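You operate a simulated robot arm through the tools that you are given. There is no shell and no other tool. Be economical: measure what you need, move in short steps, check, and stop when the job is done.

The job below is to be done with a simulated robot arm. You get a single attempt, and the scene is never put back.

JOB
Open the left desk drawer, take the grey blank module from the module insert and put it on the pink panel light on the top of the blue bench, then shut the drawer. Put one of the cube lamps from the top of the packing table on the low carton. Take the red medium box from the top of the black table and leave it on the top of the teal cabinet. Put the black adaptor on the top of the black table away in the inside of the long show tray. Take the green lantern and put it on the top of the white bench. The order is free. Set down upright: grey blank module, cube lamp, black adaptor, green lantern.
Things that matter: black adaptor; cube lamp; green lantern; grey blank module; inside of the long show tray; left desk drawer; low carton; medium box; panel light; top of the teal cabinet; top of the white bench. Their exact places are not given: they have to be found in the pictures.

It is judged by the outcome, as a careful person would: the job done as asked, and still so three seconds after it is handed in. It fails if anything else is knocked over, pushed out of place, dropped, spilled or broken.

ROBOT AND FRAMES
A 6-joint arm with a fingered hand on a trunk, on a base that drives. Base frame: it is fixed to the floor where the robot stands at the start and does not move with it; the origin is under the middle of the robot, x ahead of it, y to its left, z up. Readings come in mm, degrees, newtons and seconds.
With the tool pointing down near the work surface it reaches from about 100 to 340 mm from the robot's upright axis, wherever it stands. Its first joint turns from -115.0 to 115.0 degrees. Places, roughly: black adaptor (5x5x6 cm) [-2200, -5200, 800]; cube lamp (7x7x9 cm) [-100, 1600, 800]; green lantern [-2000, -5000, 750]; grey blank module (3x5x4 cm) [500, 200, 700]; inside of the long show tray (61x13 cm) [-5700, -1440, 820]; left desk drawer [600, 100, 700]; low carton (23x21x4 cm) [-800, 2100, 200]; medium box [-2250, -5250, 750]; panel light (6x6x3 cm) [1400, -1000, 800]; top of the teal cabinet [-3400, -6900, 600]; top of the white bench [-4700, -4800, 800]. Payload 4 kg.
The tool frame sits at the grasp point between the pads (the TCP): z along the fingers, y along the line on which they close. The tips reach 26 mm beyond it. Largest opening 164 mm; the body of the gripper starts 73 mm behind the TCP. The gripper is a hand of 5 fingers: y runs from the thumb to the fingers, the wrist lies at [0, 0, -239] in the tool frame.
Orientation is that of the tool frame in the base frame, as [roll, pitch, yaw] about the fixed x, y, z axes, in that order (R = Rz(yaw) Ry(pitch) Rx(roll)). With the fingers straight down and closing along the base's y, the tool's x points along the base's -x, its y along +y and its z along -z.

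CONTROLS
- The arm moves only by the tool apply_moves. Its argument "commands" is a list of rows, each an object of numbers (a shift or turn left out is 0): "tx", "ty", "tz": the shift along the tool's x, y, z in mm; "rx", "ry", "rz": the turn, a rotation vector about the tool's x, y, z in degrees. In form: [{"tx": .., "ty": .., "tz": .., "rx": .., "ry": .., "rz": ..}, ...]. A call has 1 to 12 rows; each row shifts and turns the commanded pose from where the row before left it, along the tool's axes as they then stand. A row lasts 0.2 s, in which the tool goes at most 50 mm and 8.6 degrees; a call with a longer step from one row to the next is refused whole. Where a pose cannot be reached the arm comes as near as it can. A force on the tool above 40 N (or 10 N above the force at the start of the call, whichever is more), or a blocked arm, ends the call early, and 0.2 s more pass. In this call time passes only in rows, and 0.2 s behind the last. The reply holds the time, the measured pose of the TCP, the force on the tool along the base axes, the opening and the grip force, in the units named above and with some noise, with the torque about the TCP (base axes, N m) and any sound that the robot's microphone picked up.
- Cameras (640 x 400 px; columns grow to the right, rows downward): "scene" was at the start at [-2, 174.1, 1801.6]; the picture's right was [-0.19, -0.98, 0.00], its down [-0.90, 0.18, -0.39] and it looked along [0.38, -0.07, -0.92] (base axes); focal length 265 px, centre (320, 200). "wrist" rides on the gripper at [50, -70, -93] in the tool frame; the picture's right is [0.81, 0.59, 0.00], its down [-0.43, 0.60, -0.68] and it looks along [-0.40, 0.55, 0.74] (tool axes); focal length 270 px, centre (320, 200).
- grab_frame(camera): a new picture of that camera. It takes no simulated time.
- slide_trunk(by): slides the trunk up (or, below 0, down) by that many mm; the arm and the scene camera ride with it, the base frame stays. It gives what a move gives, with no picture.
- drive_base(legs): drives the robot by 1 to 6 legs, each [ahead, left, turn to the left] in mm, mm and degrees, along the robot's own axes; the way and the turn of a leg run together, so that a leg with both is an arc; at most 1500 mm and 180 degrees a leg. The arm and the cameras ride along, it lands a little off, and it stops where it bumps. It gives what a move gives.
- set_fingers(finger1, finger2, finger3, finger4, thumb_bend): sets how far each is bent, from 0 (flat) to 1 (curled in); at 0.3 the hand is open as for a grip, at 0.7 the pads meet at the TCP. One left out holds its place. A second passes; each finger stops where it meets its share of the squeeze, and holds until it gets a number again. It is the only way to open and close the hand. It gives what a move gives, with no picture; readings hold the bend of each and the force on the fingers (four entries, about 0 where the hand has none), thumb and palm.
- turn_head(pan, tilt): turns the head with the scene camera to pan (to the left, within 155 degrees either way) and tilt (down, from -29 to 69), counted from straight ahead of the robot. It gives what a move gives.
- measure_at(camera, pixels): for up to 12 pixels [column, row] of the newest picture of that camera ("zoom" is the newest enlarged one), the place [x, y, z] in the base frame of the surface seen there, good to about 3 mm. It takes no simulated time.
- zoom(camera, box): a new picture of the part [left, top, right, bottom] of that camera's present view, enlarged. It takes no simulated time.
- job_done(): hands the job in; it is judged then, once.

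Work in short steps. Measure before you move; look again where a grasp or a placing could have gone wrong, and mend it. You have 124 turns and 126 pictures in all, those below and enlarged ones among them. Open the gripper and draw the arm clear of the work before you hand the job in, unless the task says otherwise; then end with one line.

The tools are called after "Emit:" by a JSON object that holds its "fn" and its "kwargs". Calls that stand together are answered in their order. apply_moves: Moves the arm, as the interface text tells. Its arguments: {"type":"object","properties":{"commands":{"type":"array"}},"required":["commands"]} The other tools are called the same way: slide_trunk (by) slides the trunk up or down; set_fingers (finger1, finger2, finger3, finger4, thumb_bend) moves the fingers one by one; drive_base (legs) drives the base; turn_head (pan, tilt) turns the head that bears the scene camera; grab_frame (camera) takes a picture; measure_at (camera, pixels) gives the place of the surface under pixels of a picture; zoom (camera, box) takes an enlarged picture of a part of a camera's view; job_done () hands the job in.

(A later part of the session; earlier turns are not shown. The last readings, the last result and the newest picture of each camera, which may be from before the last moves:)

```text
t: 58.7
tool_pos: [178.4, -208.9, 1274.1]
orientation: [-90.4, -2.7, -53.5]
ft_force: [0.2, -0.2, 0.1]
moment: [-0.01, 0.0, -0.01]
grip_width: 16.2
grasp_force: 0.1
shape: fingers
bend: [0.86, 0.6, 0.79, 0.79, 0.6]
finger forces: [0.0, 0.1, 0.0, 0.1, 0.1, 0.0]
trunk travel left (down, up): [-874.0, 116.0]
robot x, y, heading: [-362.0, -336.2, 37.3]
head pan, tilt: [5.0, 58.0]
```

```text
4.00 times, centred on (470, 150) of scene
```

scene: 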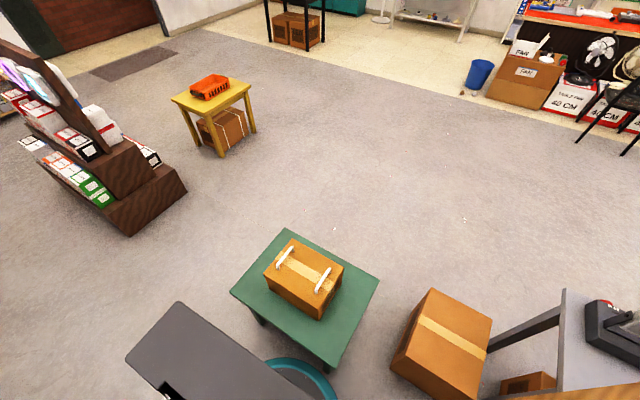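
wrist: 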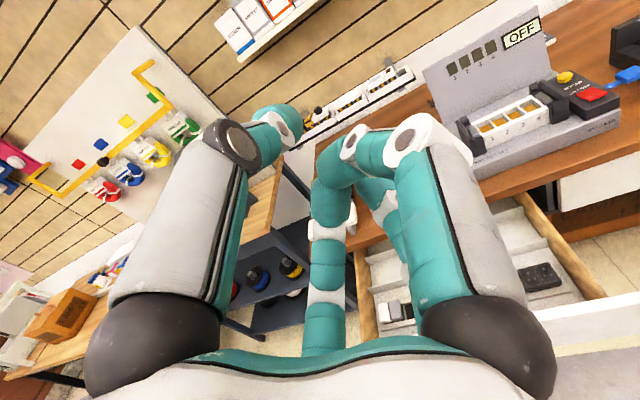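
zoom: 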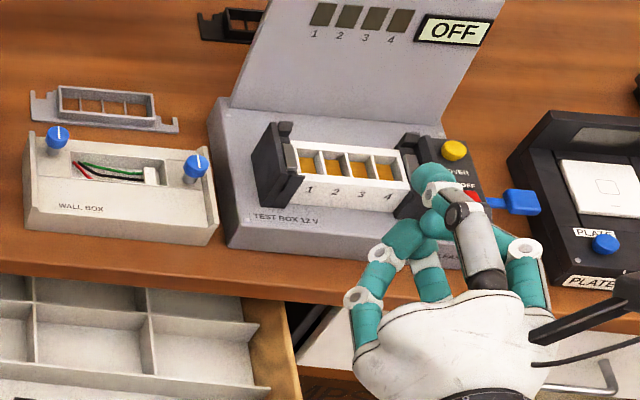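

Curled fingers block each other, so I'll pinch with fingers 2 and 4 (144° apart), finger 3 curled alone, others open. I tip the tool back down and turn it so the 2–4 chord lies along the drawer's depth.

Emit:
{"fn": "set_fingers", "kwargs": {"finger1": 0, "finger2": 0.2, "finger3": 0.3, "finger4": 0.2, "thumb_bend": 0}}

Emit:
{"fn": "apply_moves", "kwargs": {"commands": [{"rx": -8.5}, {"rx": -8.5}, {"rx": -8.5}, {"rx": -8.5}, {"rx": -8.5}, {"rx": -8.5}, {"rx": -8.5}, {"rx": -8.5}, {"rx": -8.5}, {"rx": -8.5}, {"rx": -4.5}]}}

Emit:
{"fn": "apply_moves", "kwargs": {"commands": [{"rz": 8}, {"rz": 8}, {"rz": 8}, {"rz": 8}, {"rz": 8}, {"rz": 8}, {"rz": 6}]}}

Emit:
{"fn": "set_fingers", "kwargs": {"finger3": 1.0}}

Emit:
{"fn": "zoom", "kwargs": {"camera": "scene", "box": [340, 60, 640, 260]}}

```text
t: 59.7
tool_pos: [178.9, -209.4, 1272.7]
orientation: [-90.4, -2.8, -53.4]
ft_force: [-0.4, 0.5, 0.2]
moment: [-0.03, 0.0, 0.01]
grip_width: 123.6
grasp_force: 0.2
shape: fingers
bend: [0.01, 0.2, 0.3, 0.2, 0.0]
finger forces: [0.1, 0.0, 0.1, 0.1, 0.0, 0.1]
trunk travel left (down, up): [-874.0, 116.0]
robot x, y, heading: [-362.6, -337.4, 37.0]
head pan, tilt: [5.0, 58.0]
```

```text
t: 62.1
tool_pos: [171.8, -241.4, 1237.1]
orientation: [-165.5, 3.2, -51.8]
ft_force: [-0.2, 0.0, 0.3]
moment: [0.01, -0.04, 0.03]
grip_width: 123.3
grasp_force: 0.0
shape: fingers
bend: [0.01, 0.2, 0.3, 0.2, 0.0]
finger forces: [0.0, 0.0, 0.0, 0.0, 0.1, 0.1]
out of reach, approached as far as the arm can: row 8, 9, 10, 11
trunk travel left (down, up): [-874.0, 116.0]
robot x, y, heading: [-361.2, -336.6, 37.0]
head pan, tilt: [5.0, 58.0]
```

```text
t: 63.7
tool_pos: [170.7, -239.4, 1237.0]
orientation: [-173.9, 13.5, -105.7]
ft_force: [0.7, 0.4, 0.4]
moment: [0.02, 0.01, -0.01]
grip_width: 123.7
grasp_force: 0.1
shape: fingers
bend: [0.01, 0.2, 0.3, 0.2, 0.0]
finger forces: [0.1, 0.0, 0.1, 0.0, 0.1, 0.1]
trunk travel left (down, up): [-874.0, 116.0]
robot x, y, heading: [-362.1, -335.2, 37.2]
head pan, tilt: [5.0, 58.0]
```

```text
t: 64.7
tool_pos: [170.8, -240.6, 1237.3]
orientation: [-173.8, 13.5, -105.5]
ft_force: [-0.5, -0.3, 0.8]
moment: [-0.01, -0.02, -0.01]
grip_width: 123.6
grasp_force: 0.1
shape: fingers
bend: [0.01, 0.2, 1.0, 0.2, 0.0]
finger forces: [0.0, 0.1, 0.1, 0.0, 0.1, 0.0]
trunk travel left (down, up): [-874.0, 116.0]
robot x, y, heading: [-363.9, -339.0, 37.4]
head pan, tilt: [5.0, 58.0]
```

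```text
2.00 times, centred on (490, 160) of scene
```

zoom: 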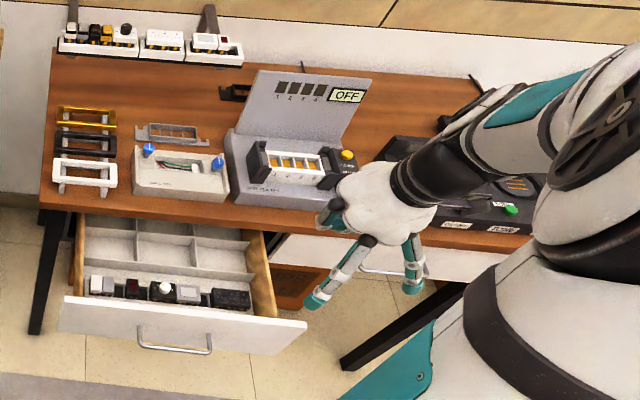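

Tool is nearly vertical. I straighten it fully and move toward the pre-grasp place above the drawer line.

Emit:
{"fn": "apply_moves", "kwargs": {"commands": [{"tz": 45}, {"tz": 45}, {"rx": -2.95, "ry": 6.7}, {"rx": -2.95, "ry": 6.7}, {"tx": -33, "ty": 18, "tz": 14}, {"tx": -33, "ty": 18, "tz": 14}, {"tx": -33, "ty": 18, "tz": 14}, {"tx": -33, "ty": 18, "tz": 14}, {"tx": -33, "ty": 18, "tz": 14}]}}

Emit:
{"fn": "drive_base", "kwargs": {"legs": [[160, 0, 0]]}}

Emit:
{"fn": "turn_head", "kwargs": {"pan": -5, "tilt": 58}}

Emit:
{"fn": "grab_frame", "kwargs": {"camera": "scene"}}

```text
t: 66.7
tool_pos: [147.4, -43.9, 1089.5]
orientation: [-175.9, 12.6, -105.7]
ft_force: [-0.3, 0.4, 0.3]
moment: [-0.04, -0.04, 0.02]
grip_width: 123.9
grasp_force: 0.0
shape: fingers
bend: [0.01, 0.2, 1.0, 0.2, 0.0]
finger forces: [0.0, 0.1, 0.0, 0.0, 0.0, 0.0]
out of reach, approached as far as the arm can: row 3, 4, 7, 8, 9
trunk travel left (down, up): [-874.0, 116.0]
robot x, y, heading: [-366.3, -335.9, 36.8]
head pan, tilt: [5.0, 58.0]
```

```text
t: 68.1
tool_pos: [274.8, 54.9, 1088.4]
orientation: [-176.0, 12.6, -105.4]
ft_force: [0.3, 1.1, 0.5]
moment: [0.0, 0.02, 0.01]
grip_width: 123.5
grasp_force: 0.1
shape: fingers
bend: [0.01, 0.2, 1.0, 0.2, 0.0]
finger forces: [0.1, 0.0, 0.0, 0.0, 0.0, 0.0]
trunk travel left (down, up): [-874.0, 116.0]
robot x, y, heading: [-233.4, -241.3, 37.3]
head pan, tilt: [5.0, 58.0]
```

```text
t: 68.8
tool_pos: [273.8, 54.9, 1089.5]
orientation: [-176.0, 12.7, -105.6]
ft_force: [-0.3, -1.2, 0.0]
moment: [0.0, -0.03, 0.01]
grip_width: 123.6
grasp_force: 0.1
shape: fingers
bend: [0.01, 0.2, 1.0, 0.2, 0.0]
finger forces: [0.0, 0.0, 0.1, 0.0, 0.1, 0.1]
trunk travel left (down, up): [-874.0, 116.0]
robot x, y, heading: [-234.1, -238.7, 37.4]
head pan, tilt: [-5.0, 58.0]
```

```text
90 pictures are left
```

scene: 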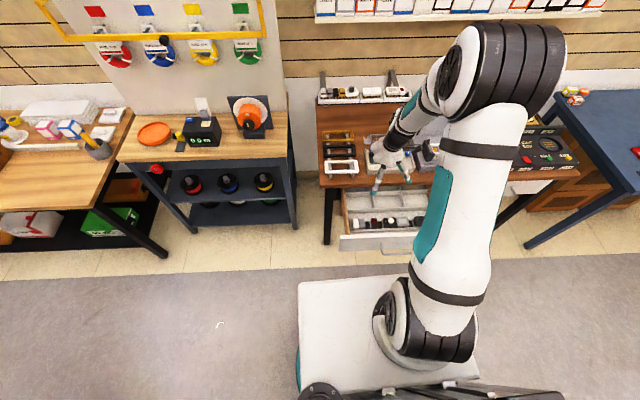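

The tool can straighten once lower and nearer. I lower it, straighten, and correct the position by (−14,−13) mm.

Emit:
{"fn": "apply_moves", "kwargs": {"commands": [{"tx": 8, "ty": 5, "tz": 35}, {"tx": 8, "ty": 5, "tz": 30}, {"tz": 25, "rx": -1.3, "ry": 4.2}, {"rx": -1.3, "ry": 4.2}, {"rx": -1.3, "ry": 4.2}]}}

Emit:
{"fn": "grab_frame", "kwargs": {"camera": "wrist"}}

```text
t: 70.0
tool_pos: [270.3, 54.9, 994.0]
orientation: [-177.7, 9.4, -105.6]
ft_force: [-0.2, -0.2, 0.9]
moment: [0.04, 0.03, 0.0]
grip_width: 123.4
grasp_force: 0.1
shape: fingers
bend: [0.01, 0.2, 1.0, 0.2, 0.0]
finger forces: [0.0, 0.0, 0.0, 0.0, 0.0, 0.1]
out of reach, approached as far as the arm can: row 3, 4, 5
trunk travel left (down, up): [-874.0, 116.0]
robot x, y, heading: [-235.6, -241.9, 37.1]
head pan, tilt: [-5.0, 58.0]
```

```text
89 pictures are left
```

wrist: 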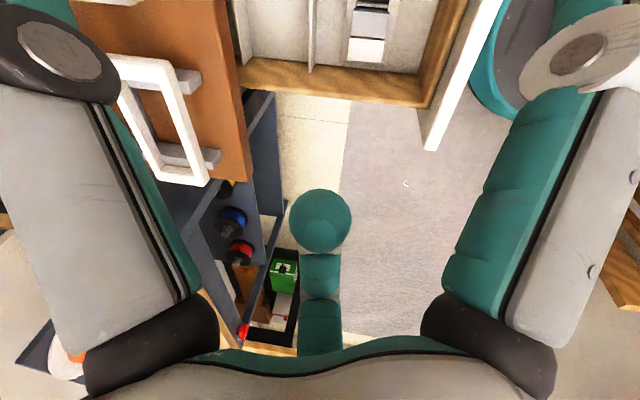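

Still at the reach limit; I pull the tool back 100 mm, straighten, and drive ahead 90 mm.

Emit:
{"fn": "apply_moves", "kwargs": {"commands": [{"tx": 29, "ty": 20}, {"tx": 29, "ty": 20}, {"tx": 29, "ty": 20}, {"rx": -1.2, "ry": 4.7}, {"rx": -1.2, "ry": 4.7}]}}

Emit:
{"fn": "drive_base", "kwargs": {"legs": [[90, 0, 0]]}}

Emit:
{"fn": "grab_frame", "kwargs": {"camera": "wrist"}}

Emit:
{"fn": "zoom", "kwargs": {"camera": "scene", "box": [300, 100, 540, 250]}}

```text
t: 71.2
tool_pos: [187.8, -12.2, 976.8]
orientation: [-179.2, 5.3, -105.8]
ft_force: [1.1, -0.5, 0.2]
moment: [-0.03, 0.0, -0.03]
grip_width: 123.4
grasp_force: 0.1
shape: fingers
bend: [0.01, 0.2, 1.0, 0.2, 0.0]
finger forces: [0.0, 0.0, 0.1, 0.1, 0.0, 0.0]
out of reach, approached as far as the arm can: row 5
trunk travel left (down, up): [-874.0, 116.0]
robot x, y, heading: [-236.8, -237.0, 37.5]
head pan, tilt: [-5.0, 58.0]
```

```text
t: 72.3
tool_pos: [258.0, 43.2, 976.1]
orientation: [-179.2, 5.3, -105.8]
ft_force: [0.6, 0.7, -0.9]
moment: [0.02, 0.02, 0.0]
grip_width: 123.7
grasp_force: 0.1
shape: fingers
bend: [0.01, 0.2, 1.0, 0.2, 0.0]
finger forces: [0.0, 0.0, 0.0, 0.1, 0.1, 0.1]
trunk travel left (down, up): [-874.0, 116.0]
robot x, y, heading: [-162.8, -184.4, 37.5]
head pan, tilt: [-5.0, 58.0]
```

```text
88 pictures are left
```

wrist: 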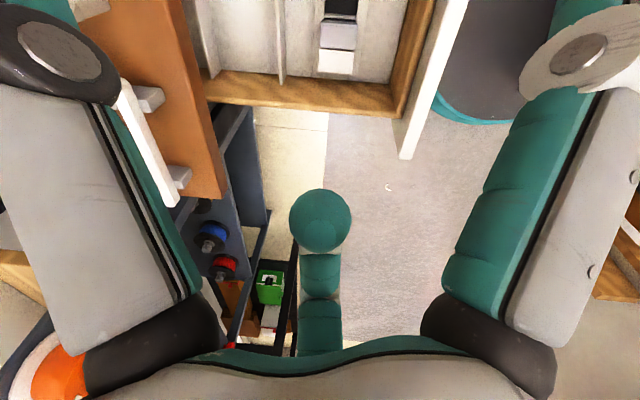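

```text
2.67 times, centred on (420, 175) of scene
```

zoom: 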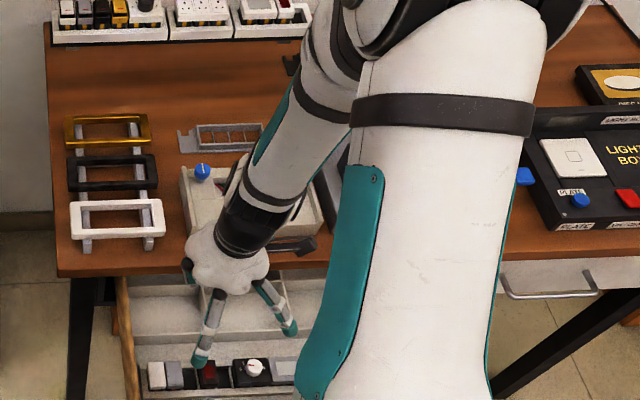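

TCP is over the module. I straighten the last 5° and lower the trunk 190 mm, then check.

Emit:
{"fn": "apply_moves", "kwargs": {"commands": [{"tz": 15}, {"rx": -0.8, "ry": 5.3}]}}

Emit:
{"fn": "slide_trunk", "kwargs": {"by": -190}}

Emit:
{"fn": "zoom", "kwargs": {"camera": "scene", "box": [320, 120, 480, 240]}}

Emit:
{"fn": "grab_frame", "kwargs": {"camera": "wrist"}}

```text
t: 72.9
tool_pos: [257.3, 42.1, 962.9]
orientation: [-179.0, 5.3, -105.7]
ft_force: [-0.3, 0.0, -0.3]
moment: [-0.04, 0.03, 0.0]
grip_width: 123.5
grasp_force: 0.0
shape: fingers
bend: [0.01, 0.2, 1.0, 0.2, 0.0]
finger forces: [0.0, 0.1, 0.0, 0.0, 0.1, 0.1]
out of reach, approached as far as the arm can: row 2
trunk travel left (down, up): [-874.0, 116.0]
robot x, y, heading: [-166.2, -186.5, 37.7]
head pan, tilt: [-5.0, 58.0]
```

```text
t: 75.2
tool_pos: [261.8, 43.3, 776.3]
orientation: [-178.9, 5.5, -105.7]
ft_force: [2.1, -2.5, 23.3]
moment: [-1.06, 2.67, 0.42]
grip_width: 123.5
grasp_force: 12.1
shape: fingers
bend: [0.01, 0.0, 1.0, 0.2, 0.0]
finger forces: [0.0, 23.5, 0.0, 0.0, 0.1, 0.0]
trunk travel left (down, up): [-685.0, 305.0]
robot x, y, heading: [-163.9, -183.7, 37.4]
head pan, tilt: [-5.0, 58.0]
stopped: the force on the tool passed its limit at 41 N (the readings are from after the stop); the commanded pose is now the measured one
```

```text
3.33 times, centred on (400, 180) of scene
```

zoom: 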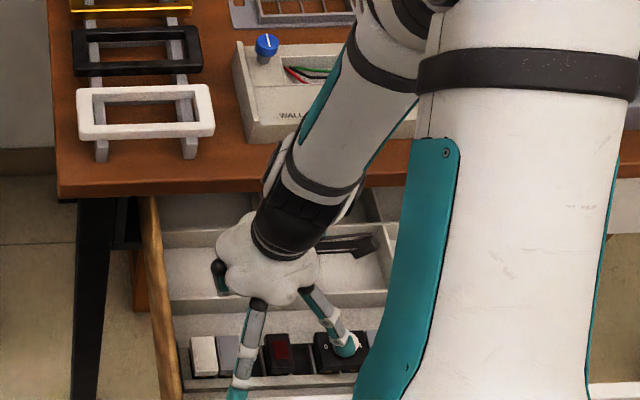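

```text
85 pictures are left
```

wrist: 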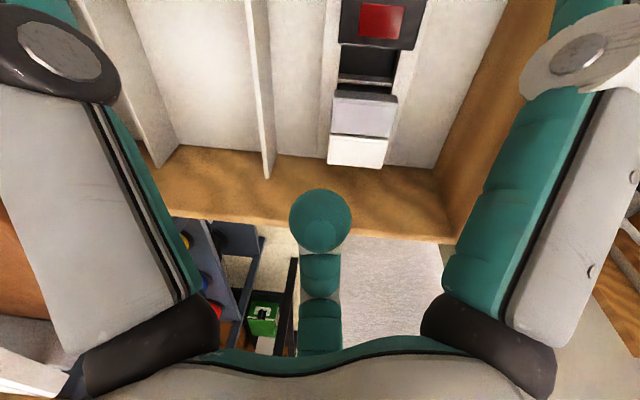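

Finger 2, spread wide, came down on the drawer's front edge. I raise 70 mm, narrow fingers 2 and 4 to 0.45, and measure where the digits' tips are.

Emit:
{"fn": "slide_trunk", "kwargs": {"by": 70}}

Emit:
{"fn": "set_fingers", "kwargs": {"finger2": 0.45, "finger4": 0.45}}

Emit:
{"fn": "zoom", "kwargs": {"camera": "scene", "box": [320, 120, 480, 240]}}

Emit:
{"fn": "measure_at", "kwargs": {"camera": "zoom", "pixels": [[345, 345], [335, 325], [240, 390], [245, 360], [270, 390], [300, 290], [225, 330], [220, 275]]}}

```text
t: 76.2
tool_pos: [259.0, 43.2, 845.7]
orientation: [-178.9, 5.4, -105.8]
ft_force: [0.5, 0.1, -0.3]
moment: [0.05, 0.02, 0.02]
grip_width: 123.7
grasp_force: 0.0
shape: fingers
bend: [0.01, 0.2, 1.0, 0.2, 0.0]
finger forces: [0.1, 0.0, 0.1, 0.0, 0.0, 0.0]
trunk travel left (down, up): [-755.0, 235.0]
robot x, y, heading: [-165.3, -188.8, 37.3]
head pan, tilt: [-5.0, 58.0]
```

```text
t: 77.2
tool_pos: [260.9, 43.4, 844.5]
orientation: [-179.0, 5.4, -105.8]
ft_force: [0.3, -0.8, 0.4]
moment: [-0.01, 0.0, 0.0]
grip_width: 123.7
grasp_force: 0.1
shape: fingers
bend: [0.01, 0.45, 1.0, 0.45, 0.0]
finger forces: [0.0, 0.1, 0.1, 0.1, 0.0, 0.1]
trunk travel left (down, up): [-755.0, 235.0]
robot x, y, heading: [-165.0, -187.6, 37.4]
head pan, tilt: [-5.0, 58.0]
```

```text
3.33 times, centred on (400, 180) of scene
```

zoom: 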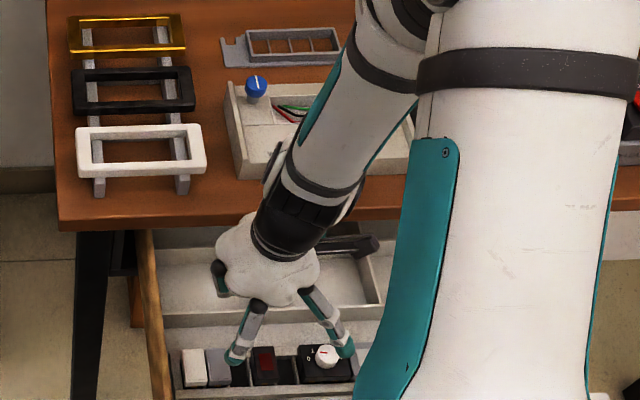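

```text
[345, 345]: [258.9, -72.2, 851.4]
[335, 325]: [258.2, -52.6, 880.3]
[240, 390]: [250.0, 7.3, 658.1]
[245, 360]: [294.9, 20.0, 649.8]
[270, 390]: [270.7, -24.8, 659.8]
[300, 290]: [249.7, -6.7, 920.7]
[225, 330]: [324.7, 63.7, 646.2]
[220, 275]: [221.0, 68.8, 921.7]
```

Open digits' tips sit about at TCP level, radius 115. I lower 110 mm with fingers 2/4 narrowed and check.

Emit:
{"fn": "slide_trunk", "kwargs": {"by": -110}}

Emit:
{"fn": "zoom", "kwargs": {"camera": "scene", "box": [340, 170, 440, 240]}}

Emit:
{"fn": "grab_frame", "kwargs": {"camera": "wrist"}}

```text
t: 78.7
tool_pos: [260.3, 44.1, 734.7]
orientation: [-179.1, 5.4, -105.8]
ft_force: [0.0, -0.1, -0.8]
moment: [-0.01, 0.01, 0.01]
grip_width: 123.5
grasp_force: 0.1
shape: fingers
bend: [0.01, 0.45, 1.0, 0.45, 0.0]
finger forces: [0.0, 0.0, 0.0, 0.0, 0.0, 0.1]
trunk travel left (down, up): [-645.0, 345.0]
robot x, y, heading: [-167.4, -189.6, 37.3]
head pan, tilt: [-5.0, 58.0]
```

```text
5.71 times, centred on (390, 205) of scene
```

zoom: 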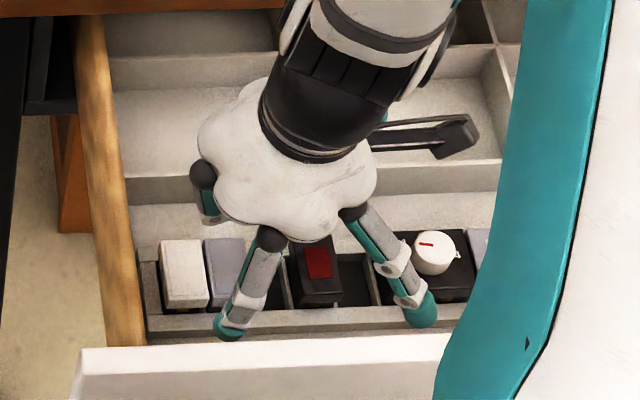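

```text
82 pictures are left
```

wrist: 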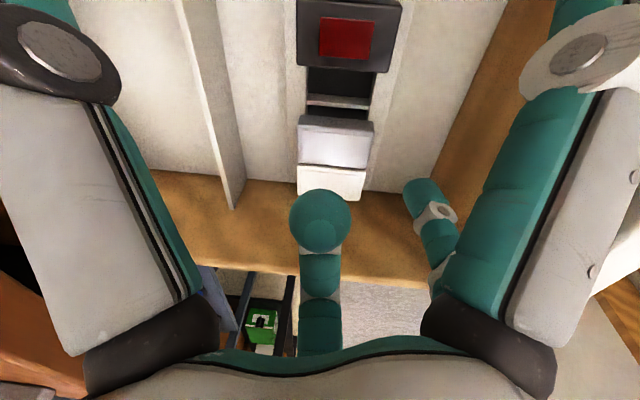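

I measure the module directly in the wrist view to fine-tune.

Emit:
{"fn": "measure_at", "kwargs": {"camera": "wrist", "pixels": [[302, 140], [370, 142], [336, 120], [336, 163], [336, 140], [336, 185]]}}

Emit:
{"fn": "zoom", "kwargs": {"camera": "wrist", "box": [240, 60, 440, 240]}}

```text
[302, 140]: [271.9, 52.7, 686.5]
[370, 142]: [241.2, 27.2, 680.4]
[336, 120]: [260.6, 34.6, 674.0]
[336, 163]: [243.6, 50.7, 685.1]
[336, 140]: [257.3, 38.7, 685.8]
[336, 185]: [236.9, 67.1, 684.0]
```

```text
2.22 times, centred on (340, 150) of wrist
```

zoom: 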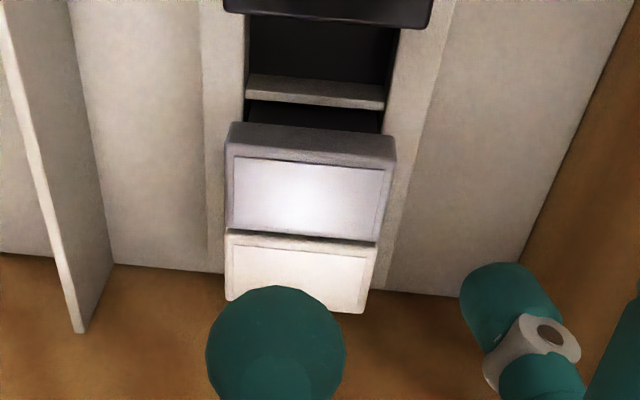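

Module centre is at n≈229.5, t≈117; I shift the tool 7 mm along its x, then lower 42 mm.

Emit:
{"fn": "apply_moves", "kwargs": {"commands": [{"tx": 7}]}}

Emit:
{"fn": "slide_trunk", "kwargs": {"by": -42}}

Emit:
{"fn": "zoom", "kwargs": {"camera": "wrist", "box": [200, 60, 460, 260]}}

Emit:
{"fn": "zoom", "kwargs": {"camera": "scene", "box": [340, 180, 420, 240]}}

```text
t: 79.0
tool_pos: [258.8, 36.1, 733.9]
orientation: [-178.9, 5.4, -105.9]
ft_force: [0.1, 0.7, 0.8]
moment: [-0.02, 0.0, -0.03]
grip_width: 123.3
grasp_force: 0.0
shape: fingers
bend: [0.01, 0.45, 1.0, 0.45, 0.0]
finger forces: [0.0, 0.0, 0.0, 0.0, 0.0, 0.0]
trunk travel left (down, up): [-645.0, 345.0]
robot x, y, heading: [-163.4, -188.9, 37.5]
head pan, tilt: [-5.0, 58.0]
```

```text
t: 79.9
tool_pos: [259.3, 36.6, 692.9]
orientation: [-178.9, 5.4, -105.8]
ft_force: [0.4, -0.4, 0.5]
moment: [0.0, -0.03, -0.01]
grip_width: 123.6
grasp_force: 0.1
shape: fingers
bend: [0.01, 0.45, 1.0, 0.45, 0.0]
finger forces: [0.0, 0.0, 0.1, 0.0, 0.0, 0.0]
trunk travel left (down, up): [-603.0, 387.0]
robot x, y, heading: [-165.2, -183.9, 37.3]
head pan, tilt: [-5.0, 58.0]
```

```text
2.00 times, centred on (330, 160) of wrist
```

zoom: 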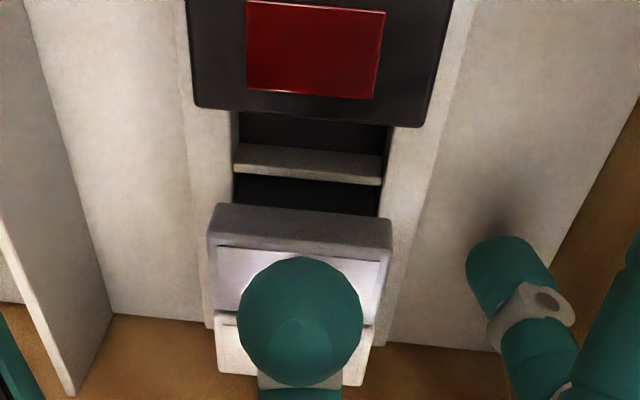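

```text
6.67 times, centred on (380, 210) of scene
```

zoom: 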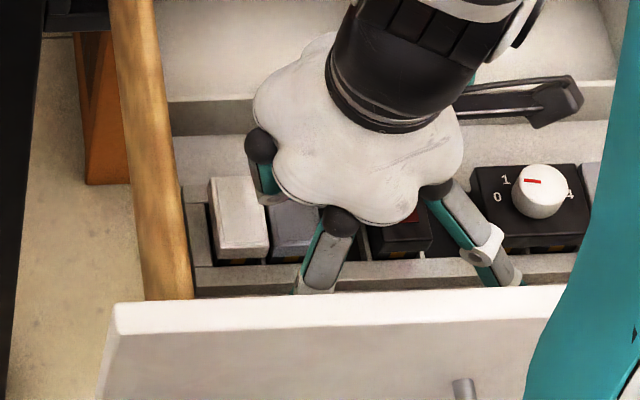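

Aligned. I close fingers 2 and 4 on the module's front and rear faces.

Emit:
{"fn": "set_fingers", "kwargs": {"finger2": 0.7, "finger4": 0.7}}

Emit:
{"fn": "zoom", "kwargs": {"camera": "wrist", "box": [200, 60, 460, 260]}}

```text
t: 80.9
tool_pos: [258.7, 37.3, 692.6]
orientation: [-178.9, 5.5, -105.8]
ft_force: [-1.1, 3.2, 7.5]
moment: [0.03, 0.23, 0.01]
grip_width: 123.6
grasp_force: 11.0
shape: fingers
bend: [0.01, 0.6, 1.0, 0.62, 0.0]
finger forces: [0.0, 13.6, 0.0, 9.0, 0.0, 0.0]
trunk travel left (down, up): [-603.0, 387.0]
robot x, y, heading: [-166.1, -185.6, 37.6]
head pan, tilt: [-5.0, 58.0]
```

```text
2.00 times, centred on (330, 160) of wrist
```

zoom: 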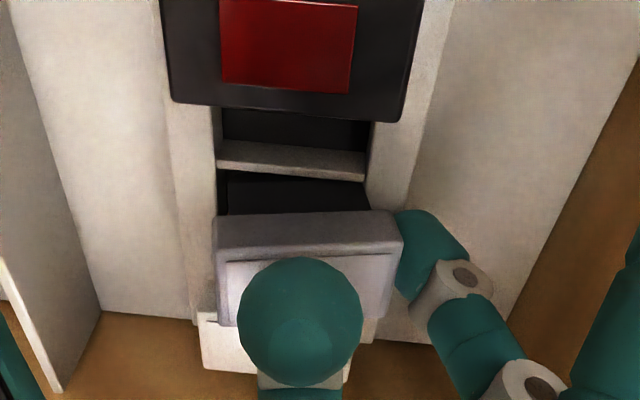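

Gripped with 9–14 N. I lift 50 mm and look.

Emit:
{"fn": "slide_trunk", "kwargs": {"by": 50}}

Emit:
{"fn": "grab_frame", "kwargs": {"camera": "wrist"}}

Emit:
{"fn": "zoom", "kwargs": {"camera": "scene", "box": [340, 150, 440, 230]}}

```text
t: 81.8
tool_pos: [258.6, 36.0, 742.0]
orientation: [-179.1, 5.4, -105.9]
ft_force: [-0.2, -0.8, -0.4]
moment: [0.02, 0.01, -0.03]
grip_width: 123.6
grasp_force: 7.3
shape: fingers
bend: [0.01, 0.6, 1.0, 0.63, 0.0]
finger forces: [0.0, 6.7, 0.1, 7.6, 0.0, 0.0]
trunk travel left (down, up): [-653.0, 337.0]
robot x, y, heading: [-167.7, -187.8, 37.1]
head pan, tilt: [-5.0, 58.0]
```

```text
77 pictures are left
```

wrist: 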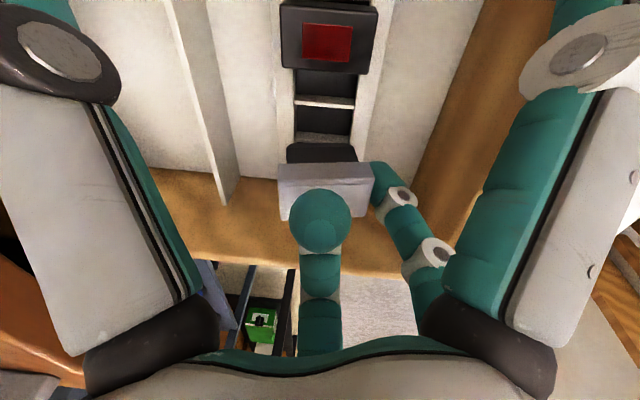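

```text
5.00 times, centred on (390, 190) of scene
```

zoom: 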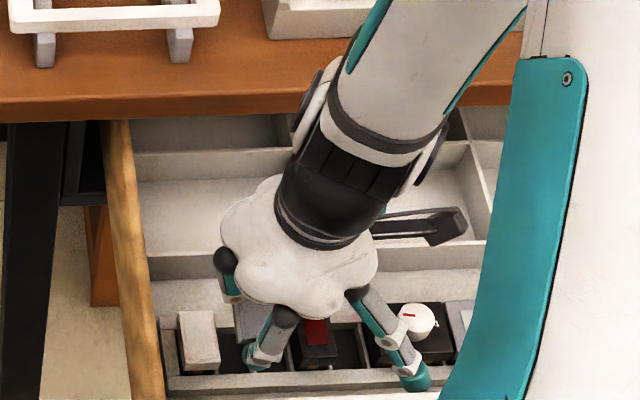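

The module is held and only it was lifted. I raise the trunk, pull the arm in, and look toward the blue bench.

Emit:
{"fn": "slide_trunk", "kwargs": {"by": 330}}

Emit:
{"fn": "drive_base", "kwargs": {"legs": [[-170, 0, 0]]}}

Emit:
{"fn": "turn_head", "kwargs": {"pan": -65, "tilt": 35}}

Emit:
{"fn": "grab_frame", "kwargs": {"camera": "scene"}}

Emit:
{"fn": "grab_frame", "kwargs": {"camera": "wrist"}}

```text
t: 85.1
tool_pos: [258.9, 37.0, 1072.3]
orientation: [-178.9, 5.5, -105.9]
ft_force: [-0.1, -0.8, -0.4]
moment: [-0.02, 0.0, -0.01]
grip_width: 123.5
grasp_force: 6.7
shape: fingers
bend: [0.01, 0.6, 1.0, 0.63, 0.0]
finger forces: [0.0, 6.7, 0.0, 7.7, 0.1, 0.0]
trunk travel left (down, up): [-983.0, 7.0]
robot x, y, heading: [-163.7, -185.0, 37.2]
head pan, tilt: [-5.0, 58.0]
```

```text
t: 86.5
tool_pos: [124.2, -64.8, 1072.8]
orientation: [-179.0, 5.5, -105.8]
ft_force: [-0.8, 0.2, 0.6]
moment: [0.04, -0.01, 0.0]
grip_width: 123.4
grasp_force: 7.2
shape: fingers
bend: [0.01, 0.6, 1.0, 0.63, 0.0]
finger forces: [0.1, 6.7, 0.0, 7.7, 0.1, 0.0]
trunk travel left (down, up): [-983.0, 7.0]
robot x, y, heading: [-303.5, -288.9, 37.3]
head pan, tilt: [-5.0, 58.0]
```

```text
t: 87.8
tool_pos: [126.2, -64.2, 1072.5]
orientation: [-179.1, 5.4, -105.8]
ft_force: [-0.9, -0.3, 0.4]
moment: [0.01, 0.0, -0.01]
grip_width: 123.5
grasp_force: 6.8
shape: fingers
bend: [0.01, 0.6, 1.0, 0.63, 0.0]
finger forces: [0.1, 6.7, 0.0, 7.7, 0.0, 0.0]
trunk travel left (down, up): [-983.0, 7.0]
robot x, y, heading: [-299.9, -288.1, 37.0]
head pan, tilt: [-65.0, 35.0]
```

```text
75 pictures are left
```

scene: 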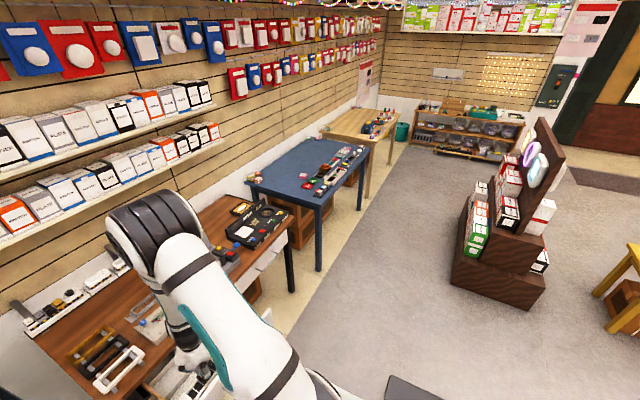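

```text
74 pictures are left
```

wrist: 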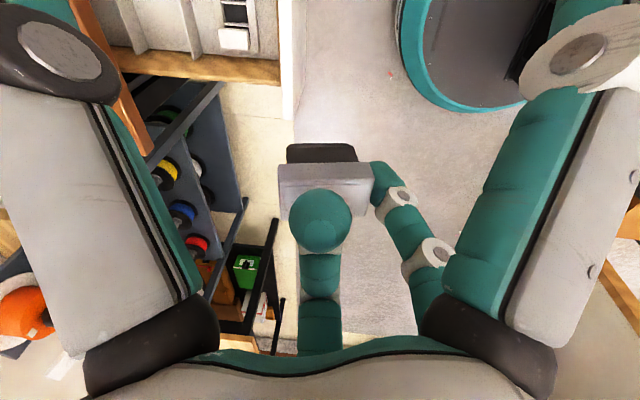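

Module hangs well. I zoom on the blue bench and measure it.

Emit:
{"fn": "zoom", "kwargs": {"camera": "scene", "box": [240, 130, 390, 230]}}

Emit:
{"fn": "measure_at", "kwargs": {"camera": "scene", "pixels": [[317, 205], [368, 148], [246, 180], [320, 268], [290, 288], [455, 290], [495, 300], [300, 138]]}}

Emit:
{"fn": "measure_at", "kwargs": {"camera": "zoom", "pixels": [[280, 195], [285, 240], [55, 195], [385, 180], [415, 120], [470, 90], [345, 250], [380, 215]]}}

```text
4.00 times, centred on (315, 180) of scene
```

zoom: 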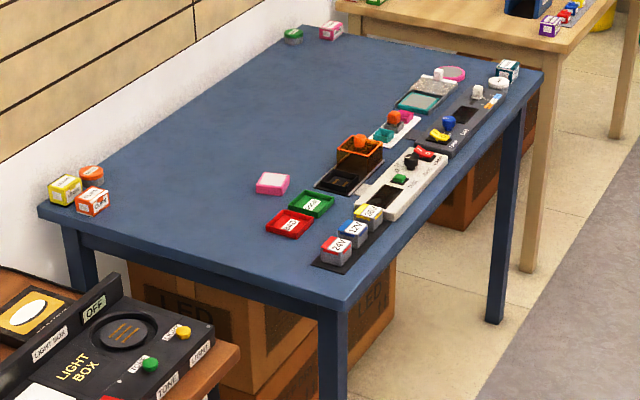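

```text
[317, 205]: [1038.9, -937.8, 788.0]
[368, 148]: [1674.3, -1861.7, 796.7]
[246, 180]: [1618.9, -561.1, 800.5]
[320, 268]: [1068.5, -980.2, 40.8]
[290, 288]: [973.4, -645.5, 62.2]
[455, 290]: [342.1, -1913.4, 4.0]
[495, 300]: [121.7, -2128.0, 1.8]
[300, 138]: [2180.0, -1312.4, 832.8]
```

```text
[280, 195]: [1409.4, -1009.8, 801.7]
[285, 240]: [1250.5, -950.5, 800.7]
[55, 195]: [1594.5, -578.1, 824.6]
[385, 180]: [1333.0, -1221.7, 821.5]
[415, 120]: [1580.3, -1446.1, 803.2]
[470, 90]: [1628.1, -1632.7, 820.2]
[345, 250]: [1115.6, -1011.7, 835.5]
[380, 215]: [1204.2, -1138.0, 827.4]
```

Panel light is at about (1415,−1005,815). I drive right along the desk and then up to the blue bench, stopping short.

Emit:
{"fn": "drive_base", "kwargs": {"legs": [[0, -1100, 0], [0, -512, 0], [250, 0, -3]]}}

Emit:
{"fn": "turn_head", "kwargs": {"pan": 15, "tilt": 50}}

Emit:
{"fn": "grab_frame", "kwargs": {"camera": "scene"}}

```text
t: 97.4
tool_pos: [1306.6, -1213.0, 1071.7]
orientation: [-179.1, 5.3, -108.8]
ft_force: [0.6, -0.8, -0.5]
moment: [0.01, -0.02, 0.01]
grip_width: 123.5
grasp_force: 6.9
shape: fingers
bend: [0.01, 0.6, 1.0, 0.63, 0.0]
finger forces: [0.0, 6.7, 0.0, 7.7, 0.1, 0.0]
trunk travel left (down, up): [-983.0, 7.0]
robot x, y, heading: [870.6, -1411.6, 34.3]
head pan, tilt: [-65.0, 35.0]
```

```text
t: 98.9
tool_pos: [1305.7, -1213.7, 1072.4]
orientation: [-179.0, 5.3, -108.9]
ft_force: [-0.3, 1.1, -1.0]
moment: [0.0, -0.01, 0.0]
grip_width: 123.7
grasp_force: 6.9
shape: fingers
bend: [0.01, 0.6, 1.0, 0.63, 0.0]
finger forces: [0.0, 6.7, 0.0, 7.7, 0.0, 0.1]
trunk travel left (down, up): [-983.0, 7.0]
robot x, y, heading: [869.3, -1414.7, 34.3]
head pan, tilt: [15.0, 50.0]
```

```text
72 pictures are left
```

scene: 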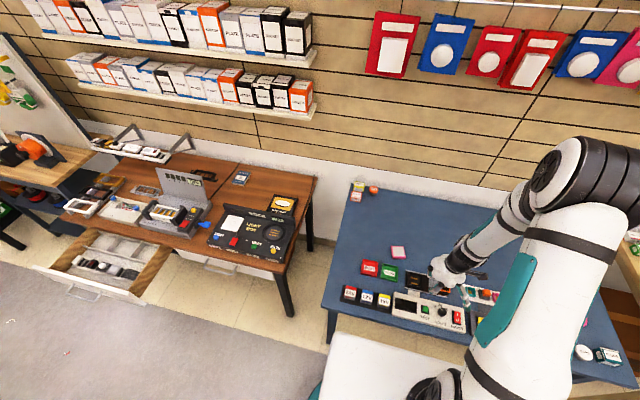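

The pink panel light is at (398,253). I measure it and the module in hand.

Emit:
{"fn": "zoom", "kwargs": {"camera": "scene", "box": [340, 220, 500, 320]}}

Emit:
{"fn": "measure_at", "kwargs": {"camera": "zoom", "pixels": [[233, 110], [233, 130], [215, 125], [250, 125], [205, 142], [225, 148], [265, 142], [233, 140], [170, 190]]}}

Emit:
{"fn": "measure_at", "kwargs": {"camera": "scene", "pixels": [[323, 310], [345, 298], [332, 320], [397, 330]]}}

```text
4.00 times, centred on (420, 270) of scene
```

zoom: 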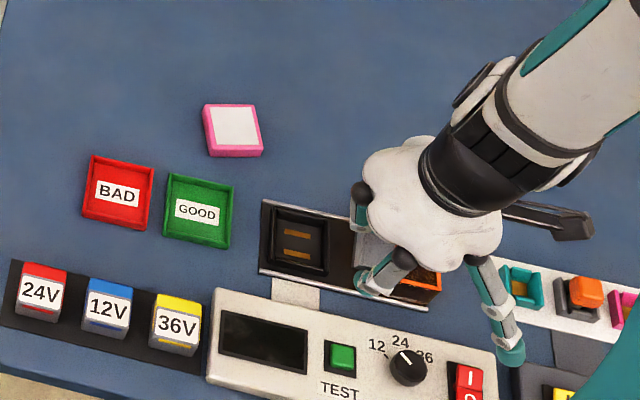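

```text
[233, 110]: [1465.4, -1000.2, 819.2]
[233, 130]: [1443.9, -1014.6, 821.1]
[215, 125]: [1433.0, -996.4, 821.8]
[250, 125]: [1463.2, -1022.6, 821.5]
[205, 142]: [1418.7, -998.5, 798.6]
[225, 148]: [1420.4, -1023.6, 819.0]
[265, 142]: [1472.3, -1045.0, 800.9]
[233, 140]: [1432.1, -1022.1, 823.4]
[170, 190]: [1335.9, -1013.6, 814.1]
```

```text
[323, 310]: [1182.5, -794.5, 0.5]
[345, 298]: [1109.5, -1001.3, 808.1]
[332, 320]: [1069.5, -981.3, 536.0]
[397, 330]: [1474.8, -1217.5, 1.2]
```

To avoid driving under the bench, I rotate the tool back to its long-reach orientation, straighten it and extend the arm 90 mm ahead and 80 mm left, staying high.

Emit:
{"fn": "apply_moves", "kwargs": {"commands": [{"rz": 8}, {"rz": 8}, {"rz": 8}, {"rz": 8}, {"rz": 4}, {"tx": -20, "ty": 27}, {"tx": -20, "ty": 27}, {"tx": -20, "ty": 26}, {"tx": -30}]}}

Emit:
{"fn": "grab_frame", "kwargs": {"camera": "wrist"}}

```text
t: 100.9
tool_pos: [1322.3, -1108.8, 1071.0]
orientation: [175.9, 5.7, -145.2]
ft_force: [-0.3, 0.9, 0.0]
moment: [0.0, 0.02, -0.03]
grip_width: 123.4
grasp_force: 7.2
shape: fingers
bend: [0.01, 0.61, 1.0, 0.63, 0.0]
finger forces: [0.0, 6.7, 0.0, 7.7, 0.0, 0.0]
out of reach, approached as far as the arm can: row 7, 8, 9
trunk travel left (down, up): [-983.0, 7.0]
robot x, y, heading: [873.1, -1412.7, 34.2]
head pan, tilt: [15.0, 50.0]
```

```text
70 pictures are left
```

wrist: 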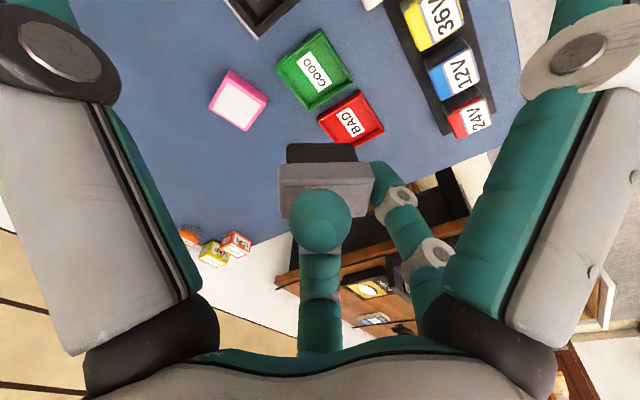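

Reach is better to the right of the robot. I swing the tool 157 mm right, straighten it and extend, before moving the base left.

Emit:
{"fn": "apply_moves", "kwargs": {"commands": [{"ty": -40}, {"ty": -40}, {"ty": -40, "rx": 2, "ry": 2.8}, {"ty": -37, "rx": 2, "ry": 2.8}, {"tx": -15}, {"tx": -15}]}}

Emit:
{"fn": "drive_base", "kwargs": {"legs": [[60, 161, 0]]}}

Emit:
{"fn": "grab_frame", "kwargs": {"camera": "wrist"}}

```text
t: 102.3
tool_pos: [1399.4, -1239.7, 1036.4]
orientation: [176.1, 4.3, -145.2]
ft_force: [-0.7, -1.0, 0.0]
moment: [-0.03, -0.02, -0.01]
grip_width: 123.4
grasp_force: 7.1
shape: fingers
bend: [0.01, 0.61, 1.0, 0.63, 0.0]
finger forces: [0.0, 6.6, 0.0, 7.7, 0.0, 0.1]
out of reach, approached as far as the arm can: row 1, 2, 3, 4, 6
trunk travel left (down, up): [-983.0, 7.0]
robot x, y, heading: [868.5, -1413.5, 34.0]
head pan, tilt: [15.0, 50.0]
```

```text
t: 103.8
tool_pos: [1356.9, -1071.7, 1037.6]
orientation: [176.1, 4.5, -145.0]
ft_force: [0.3, 0.3, -1.1]
moment: [-0.01, -0.01, 0.01]
grip_width: 123.7
grasp_force: 7.3
shape: fingers
bend: [0.01, 0.61, 1.0, 0.63, 0.0]
finger forces: [0.1, 6.8, 0.0, 7.6, 0.0, 0.0]
trunk travel left (down, up): [-983.0, 7.0]
robot x, y, heading: [832.5, -1251.0, 34.6]
head pan, tilt: [15.0, 50.0]
```

```text
69 pictures are left
```

wrist: 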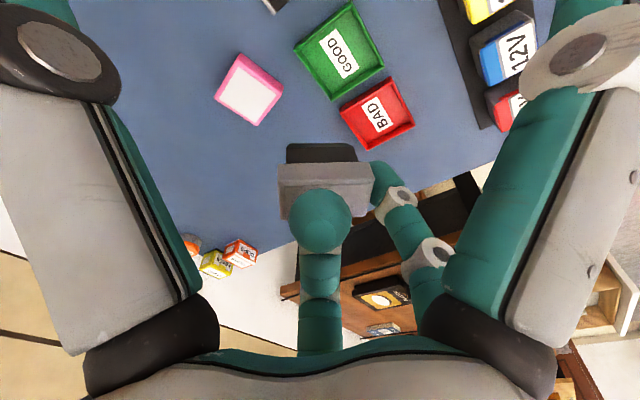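

I swing the tool 90 mm left so the base can stay clear of the bench leg, and look at what's under the bench edge.

Emit:
{"fn": "apply_moves", "kwargs": {"commands": [{"ty": 30}, {"ty": 30}, {"ty": 30, "rx": 4.9, "ry": -0.9}]}}

Emit:
{"fn": "turn_head", "kwargs": {"pan": 10, "tilt": 60}}

Emit:
{"fn": "grab_frame", "kwargs": {"camera": "scene"}}

Emit:
{"fn": "measure_at", "kwargs": {"camera": "scene", "pixels": [[330, 250], [310, 240], [340, 230], [300, 270]]}}

```text
t: 104.6
tool_pos: [1296.2, -1008.5, 1036.0]
orientation: [178.7, 6.8, -145.0]
ft_force: [-1.0, -0.1, -0.1]
moment: [0.01, 0.0, 0.0]
grip_width: 123.6
grasp_force: 7.1
shape: fingers
bend: [0.01, 0.61, 1.0, 0.63, 0.0]
finger forces: [0.0, 6.7, 0.1, 7.6, 0.0, 0.0]
out of reach, approached as far as the arm can: row 3
trunk travel left (down, up): [-983.0, 7.0]
robot x, y, heading: [831.1, -1251.5, 34.2]
head pan, tilt: [15.0, 50.0]
```

```text
t: 105.3
tool_pos: [1296.4, -1009.9, 1035.9]
orientation: [178.5, 6.7, -145.0]
ft_force: [-0.1, 0.9, -0.1]
moment: [0.01, 0.03, -0.01]
grip_width: 123.6
grasp_force: 7.3
shape: fingers
bend: [0.01, 0.61, 1.0, 0.63, 0.0]
finger forces: [0.0, 6.6, 0.0, 7.7, 0.1, 0.0]
trunk travel left (down, up): [-983.0, 7.0]
robot x, y, heading: [827.7, -1245.0, 34.3]
head pan, tilt: [10.0, 60.0]
```

```text
68 pictures are left
```

scene: 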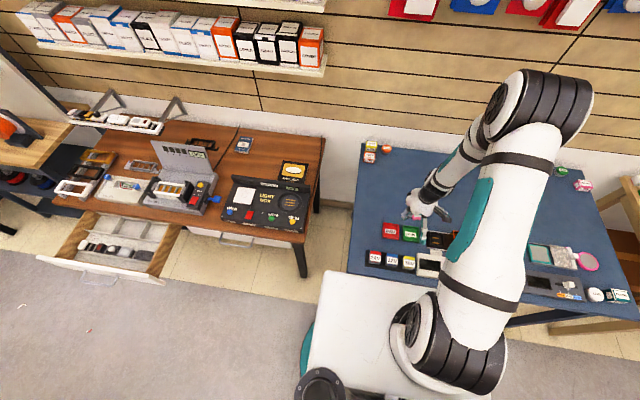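

```text
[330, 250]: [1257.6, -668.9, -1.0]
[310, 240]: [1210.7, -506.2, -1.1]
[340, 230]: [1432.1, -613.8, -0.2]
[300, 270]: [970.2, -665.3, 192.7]
```

The boxes under the bench sit well behind the legs. I drive 117 mm ahead, 93 mm right to bring the module over the light and check.

Emit:
{"fn": "drive_base", "kwargs": {"legs": [[118, -93, 0]]}}

Emit:
{"fn": "slide_trunk", "kwargs": {"by": -100}}

Emit:
{"fn": "grab_frame", "kwargs": {"camera": "wrist"}}

Emit:
{"fn": "zoom", "kwargs": {"camera": "scene", "box": [340, 130, 460, 230]}}

```text
t: 106.5
tool_pos: [1375.1, -1009.6, 1034.5]
orientation: [178.7, 6.8, -143.7]
ft_force: [0.3, 0.3, -0.9]
moment: [0.0, -0.03, 0.0]
grip_width: 123.7
grasp_force: 6.8
shape: fingers
bend: [0.01, 0.61, 1.0, 0.63, 0.0]
finger forces: [0.0, 6.8, 0.1, 7.9, 0.0, 0.1]
trunk travel left (down, up): [-983.0, 7.0]
robot x, y, heading: [911.4, -1260.3, 35.6]
head pan, tilt: [10.0, 60.0]
stopped in leg 1: the robot was blocked; the commanded pose is now the measured one
```

```text
t: 107.8
tool_pos: [1375.4, -1008.0, 936.4]
orientation: [178.7, 6.9, -143.7]
ft_force: [0.3, 0.4, 0.1]
moment: [0.0, 0.0, 0.03]
grip_width: 123.6
grasp_force: 7.5
shape: fingers
bend: [0.01, 0.61, 1.0, 0.63, 0.0]
finger forces: [0.0, 6.8, 0.0, 7.9, 0.1, 0.1]
trunk travel left (down, up): [-883.0, 107.0]
robot x, y, heading: [917.9, -1257.9, 35.7]
head pan, tilt: [10.0, 60.0]
```

```text
67 pictures are left
```

wrist: 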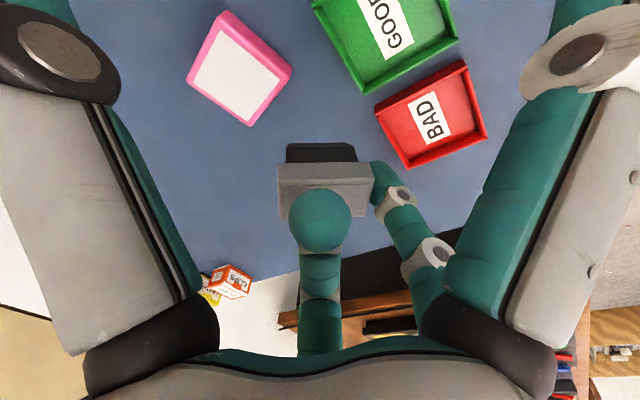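

```text
4.00 times, centred on (400, 180) of scene
```

zoom: 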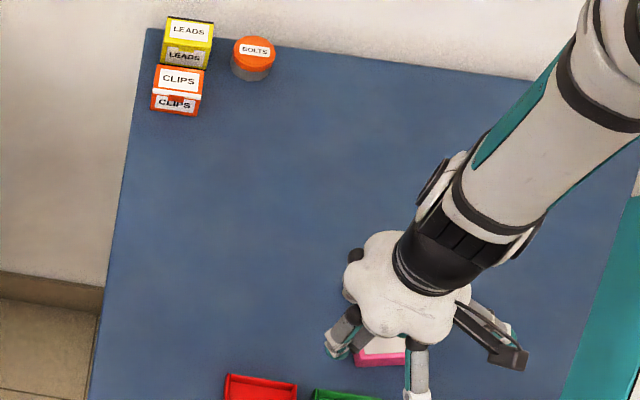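

The base stops at the bench edge, so the arm must do the last 51 mm ahead and 51 mm right. I raise slightly, extend and try to straighten.

Emit:
{"fn": "apply_moves", "kwargs": {"commands": [{"tz": -30}, {"tz": -30}, {"tx": -17, "ty": -17}, {"tx": -17, "ty": -17}, {"tx": -17, "ty": -17}, {"rx": 0.6, "ry": 3.5}, {"rx": 0.6, "ry": 3.4}]}}

Emit:
{"fn": "grab_frame", "kwargs": {"camera": "wrist"}}

```text
t: 109.4
tool_pos: [1418.1, -1044.2, 978.0]
orientation: [176.3, 5.7, -143.6]
ft_force: [-0.4, -0.4, -0.6]
moment: [0.06, 0.02, -0.01]
grip_width: 123.9
grasp_force: 7.3
shape: fingers
bend: [0.01, 0.61, 1.0, 0.63, 0.0]
finger forces: [0.0, 6.7, 0.1, 7.6, 0.0, 0.0]
out of reach, approached as far as the arm can: row 2, 3, 4, 5, 6, 7
trunk travel left (down, up): [-883.0, 107.0]
robot x, y, heading: [911.8, -1257.8, 35.7]
head pan, tilt: [10.0, 60.0]
```

```text
65 pictures are left
```

wrist: 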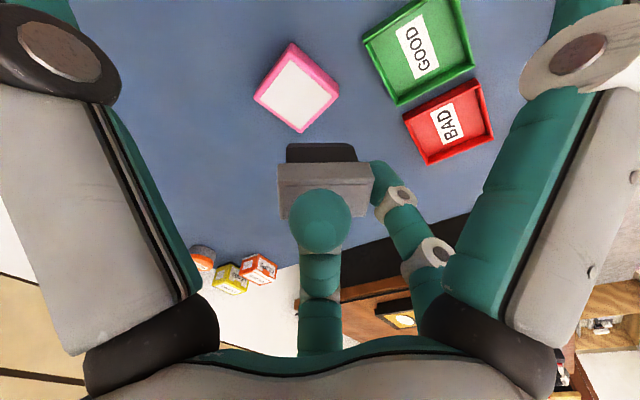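

Still 37 mm short. I test whether lowering the tool relative to the shoulder gives more reach.

Emit:
{"fn": "slide_trunk", "kwargs": {"by": 100}}

Emit:
{"fn": "apply_moves", "kwargs": {"commands": [{"tz": 40}, {"tz": 40}, {"tz": 40}, {"tx": -20}, {"tx": -17}]}}

```text
t: 110.7
tool_pos: [1418.6, -1044.1, 1076.9]
orientation: [176.4, 5.9, -143.7]
ft_force: [-0.4, 0.8, -0.6]
moment: [0.03, -0.02, 0.04]
grip_width: 123.3
grasp_force: 7.2
shape: fingers
bend: [0.01, 0.61, 1.0, 0.63, 0.0]
finger forces: [0.1, 6.6, 0.0, 7.7, 0.0, 0.0]
trunk travel left (down, up): [-983.0, 7.0]
robot x, y, heading: [915.2, -1258.7, 35.4]
head pan, tilt: [10.0, 60.0]
```

```text
t: 111.9
tool_pos: [1452.3, -1007.8, 961.1]
orientation: [176.4, 5.8, -143.7]
ft_force: [1.3, 0.4, -0.1]
moment: [-0.03, -0.01, 0.0]
grip_width: 123.7
grasp_force: 7.0
shape: fingers
bend: [0.01, 0.61, 1.0, 0.63, 0.0]
finger forces: [0.1, 6.6, 0.0, 7.7, 0.0, 0.0]
trunk travel left (down, up): [-983.0, 7.0]
robot x, y, heading: [916.0, -1260.5, 35.8]
head pan, tilt: [10.0, 60.0]
```

That works. I align the tilt to the grasp tilt, nudge to the light's centre, and lower to just above it.

Emit:
{"fn": "apply_moves", "kwargs": {"commands": [{"tx": 11.5, "ty": -5.7}, {"rx": 4.6, "ry": 0.4}]}}

Emit:
{"fn": "slide_trunk", "kwargs": {"by": -70}}

Emit:
{"fn": "grab_frame", "kwargs": {"camera": "wrist"}}

Emit:
{"fn": "zoom", "kwargs": {"camera": "scene", "box": [380, 140, 480, 220]}}

```text
t: 112.5
tool_pos: [1442.1, -1021.9, 957.4]
orientation: [178.1, 6.0, -143.7]
ft_force: [-1.0, -0.3, 0.2]
moment: [-0.02, -0.06, 0.02]
grip_width: 123.7
grasp_force: 7.4
shape: fingers
bend: [0.01, 0.61, 1.0, 0.63, 0.0]
finger forces: [0.1, 6.6, 0.0, 7.6, 0.1, 0.0]
out of reach, approached as far as the arm can: row 2
trunk travel left (down, up): [-983.0, 7.0]
robot x, y, heading: [913.5, -1257.2, 35.6]
head pan, tilt: [10.0, 60.0]
```

```text
t: 113.6
tool_pos: [1441.7, -1022.1, 888.2]
orientation: [178.0, 6.2, -143.7]
ft_force: [-0.4, 0.0, -0.7]
moment: [0.02, -0.04, 0.0]
grip_width: 123.8
grasp_force: 6.9
shape: fingers
bend: [0.01, 0.61, 1.0, 0.63, 0.0]
finger forces: [0.0, 6.5, 0.1, 7.6, 0.0, 0.1]
trunk travel left (down, up): [-913.0, 77.0]
robot x, y, heading: [913.0, -1258.8, 35.8]
head pan, tilt: [10.0, 60.0]
```

```text
64 pictures are left
```

wrist: 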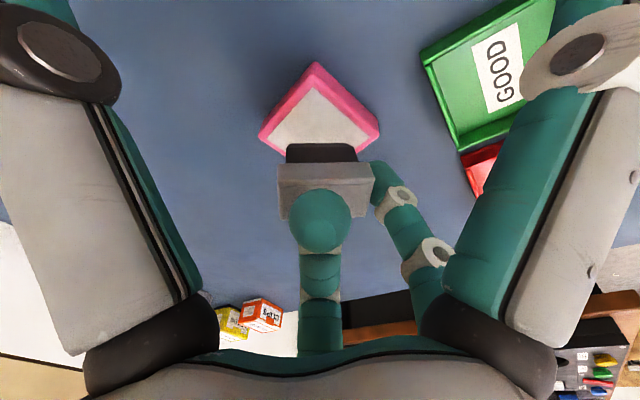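

```text
5.00 times, centred on (430, 180) of scene
```

zoom: 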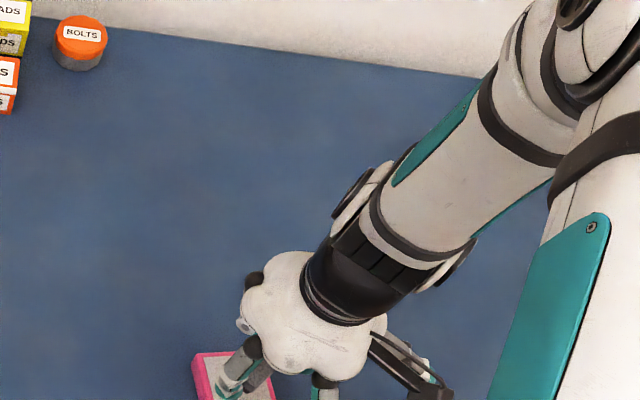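

I measure the light corners and the module's face in the wrist view.

Emit:
{"fn": "measure_at", "kwargs": {"camera": "wrist", "pixels": [[316, 75], [368, 130], [275, 135], [320, 120], [285, 168], [365, 168], [325, 178], [297, 205], [290, 150], [352, 150], [310, 150]]}}

Emit:
{"fn": "zoom", "kwargs": {"camera": "wrist", "box": [240, 50, 420, 230]}}

```text
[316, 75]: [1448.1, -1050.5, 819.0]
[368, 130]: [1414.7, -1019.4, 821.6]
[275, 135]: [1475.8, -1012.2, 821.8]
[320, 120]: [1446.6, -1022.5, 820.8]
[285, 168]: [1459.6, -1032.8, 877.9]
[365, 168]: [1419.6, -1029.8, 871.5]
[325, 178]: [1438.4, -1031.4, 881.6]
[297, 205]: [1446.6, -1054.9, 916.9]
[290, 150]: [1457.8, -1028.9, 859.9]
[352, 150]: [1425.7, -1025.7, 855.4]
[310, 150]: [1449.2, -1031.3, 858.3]
```

```text
2.22 times, centred on (330, 140) of wrist
```

zoom: 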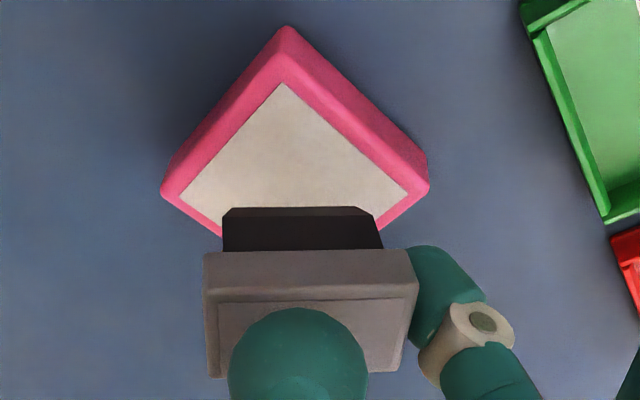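

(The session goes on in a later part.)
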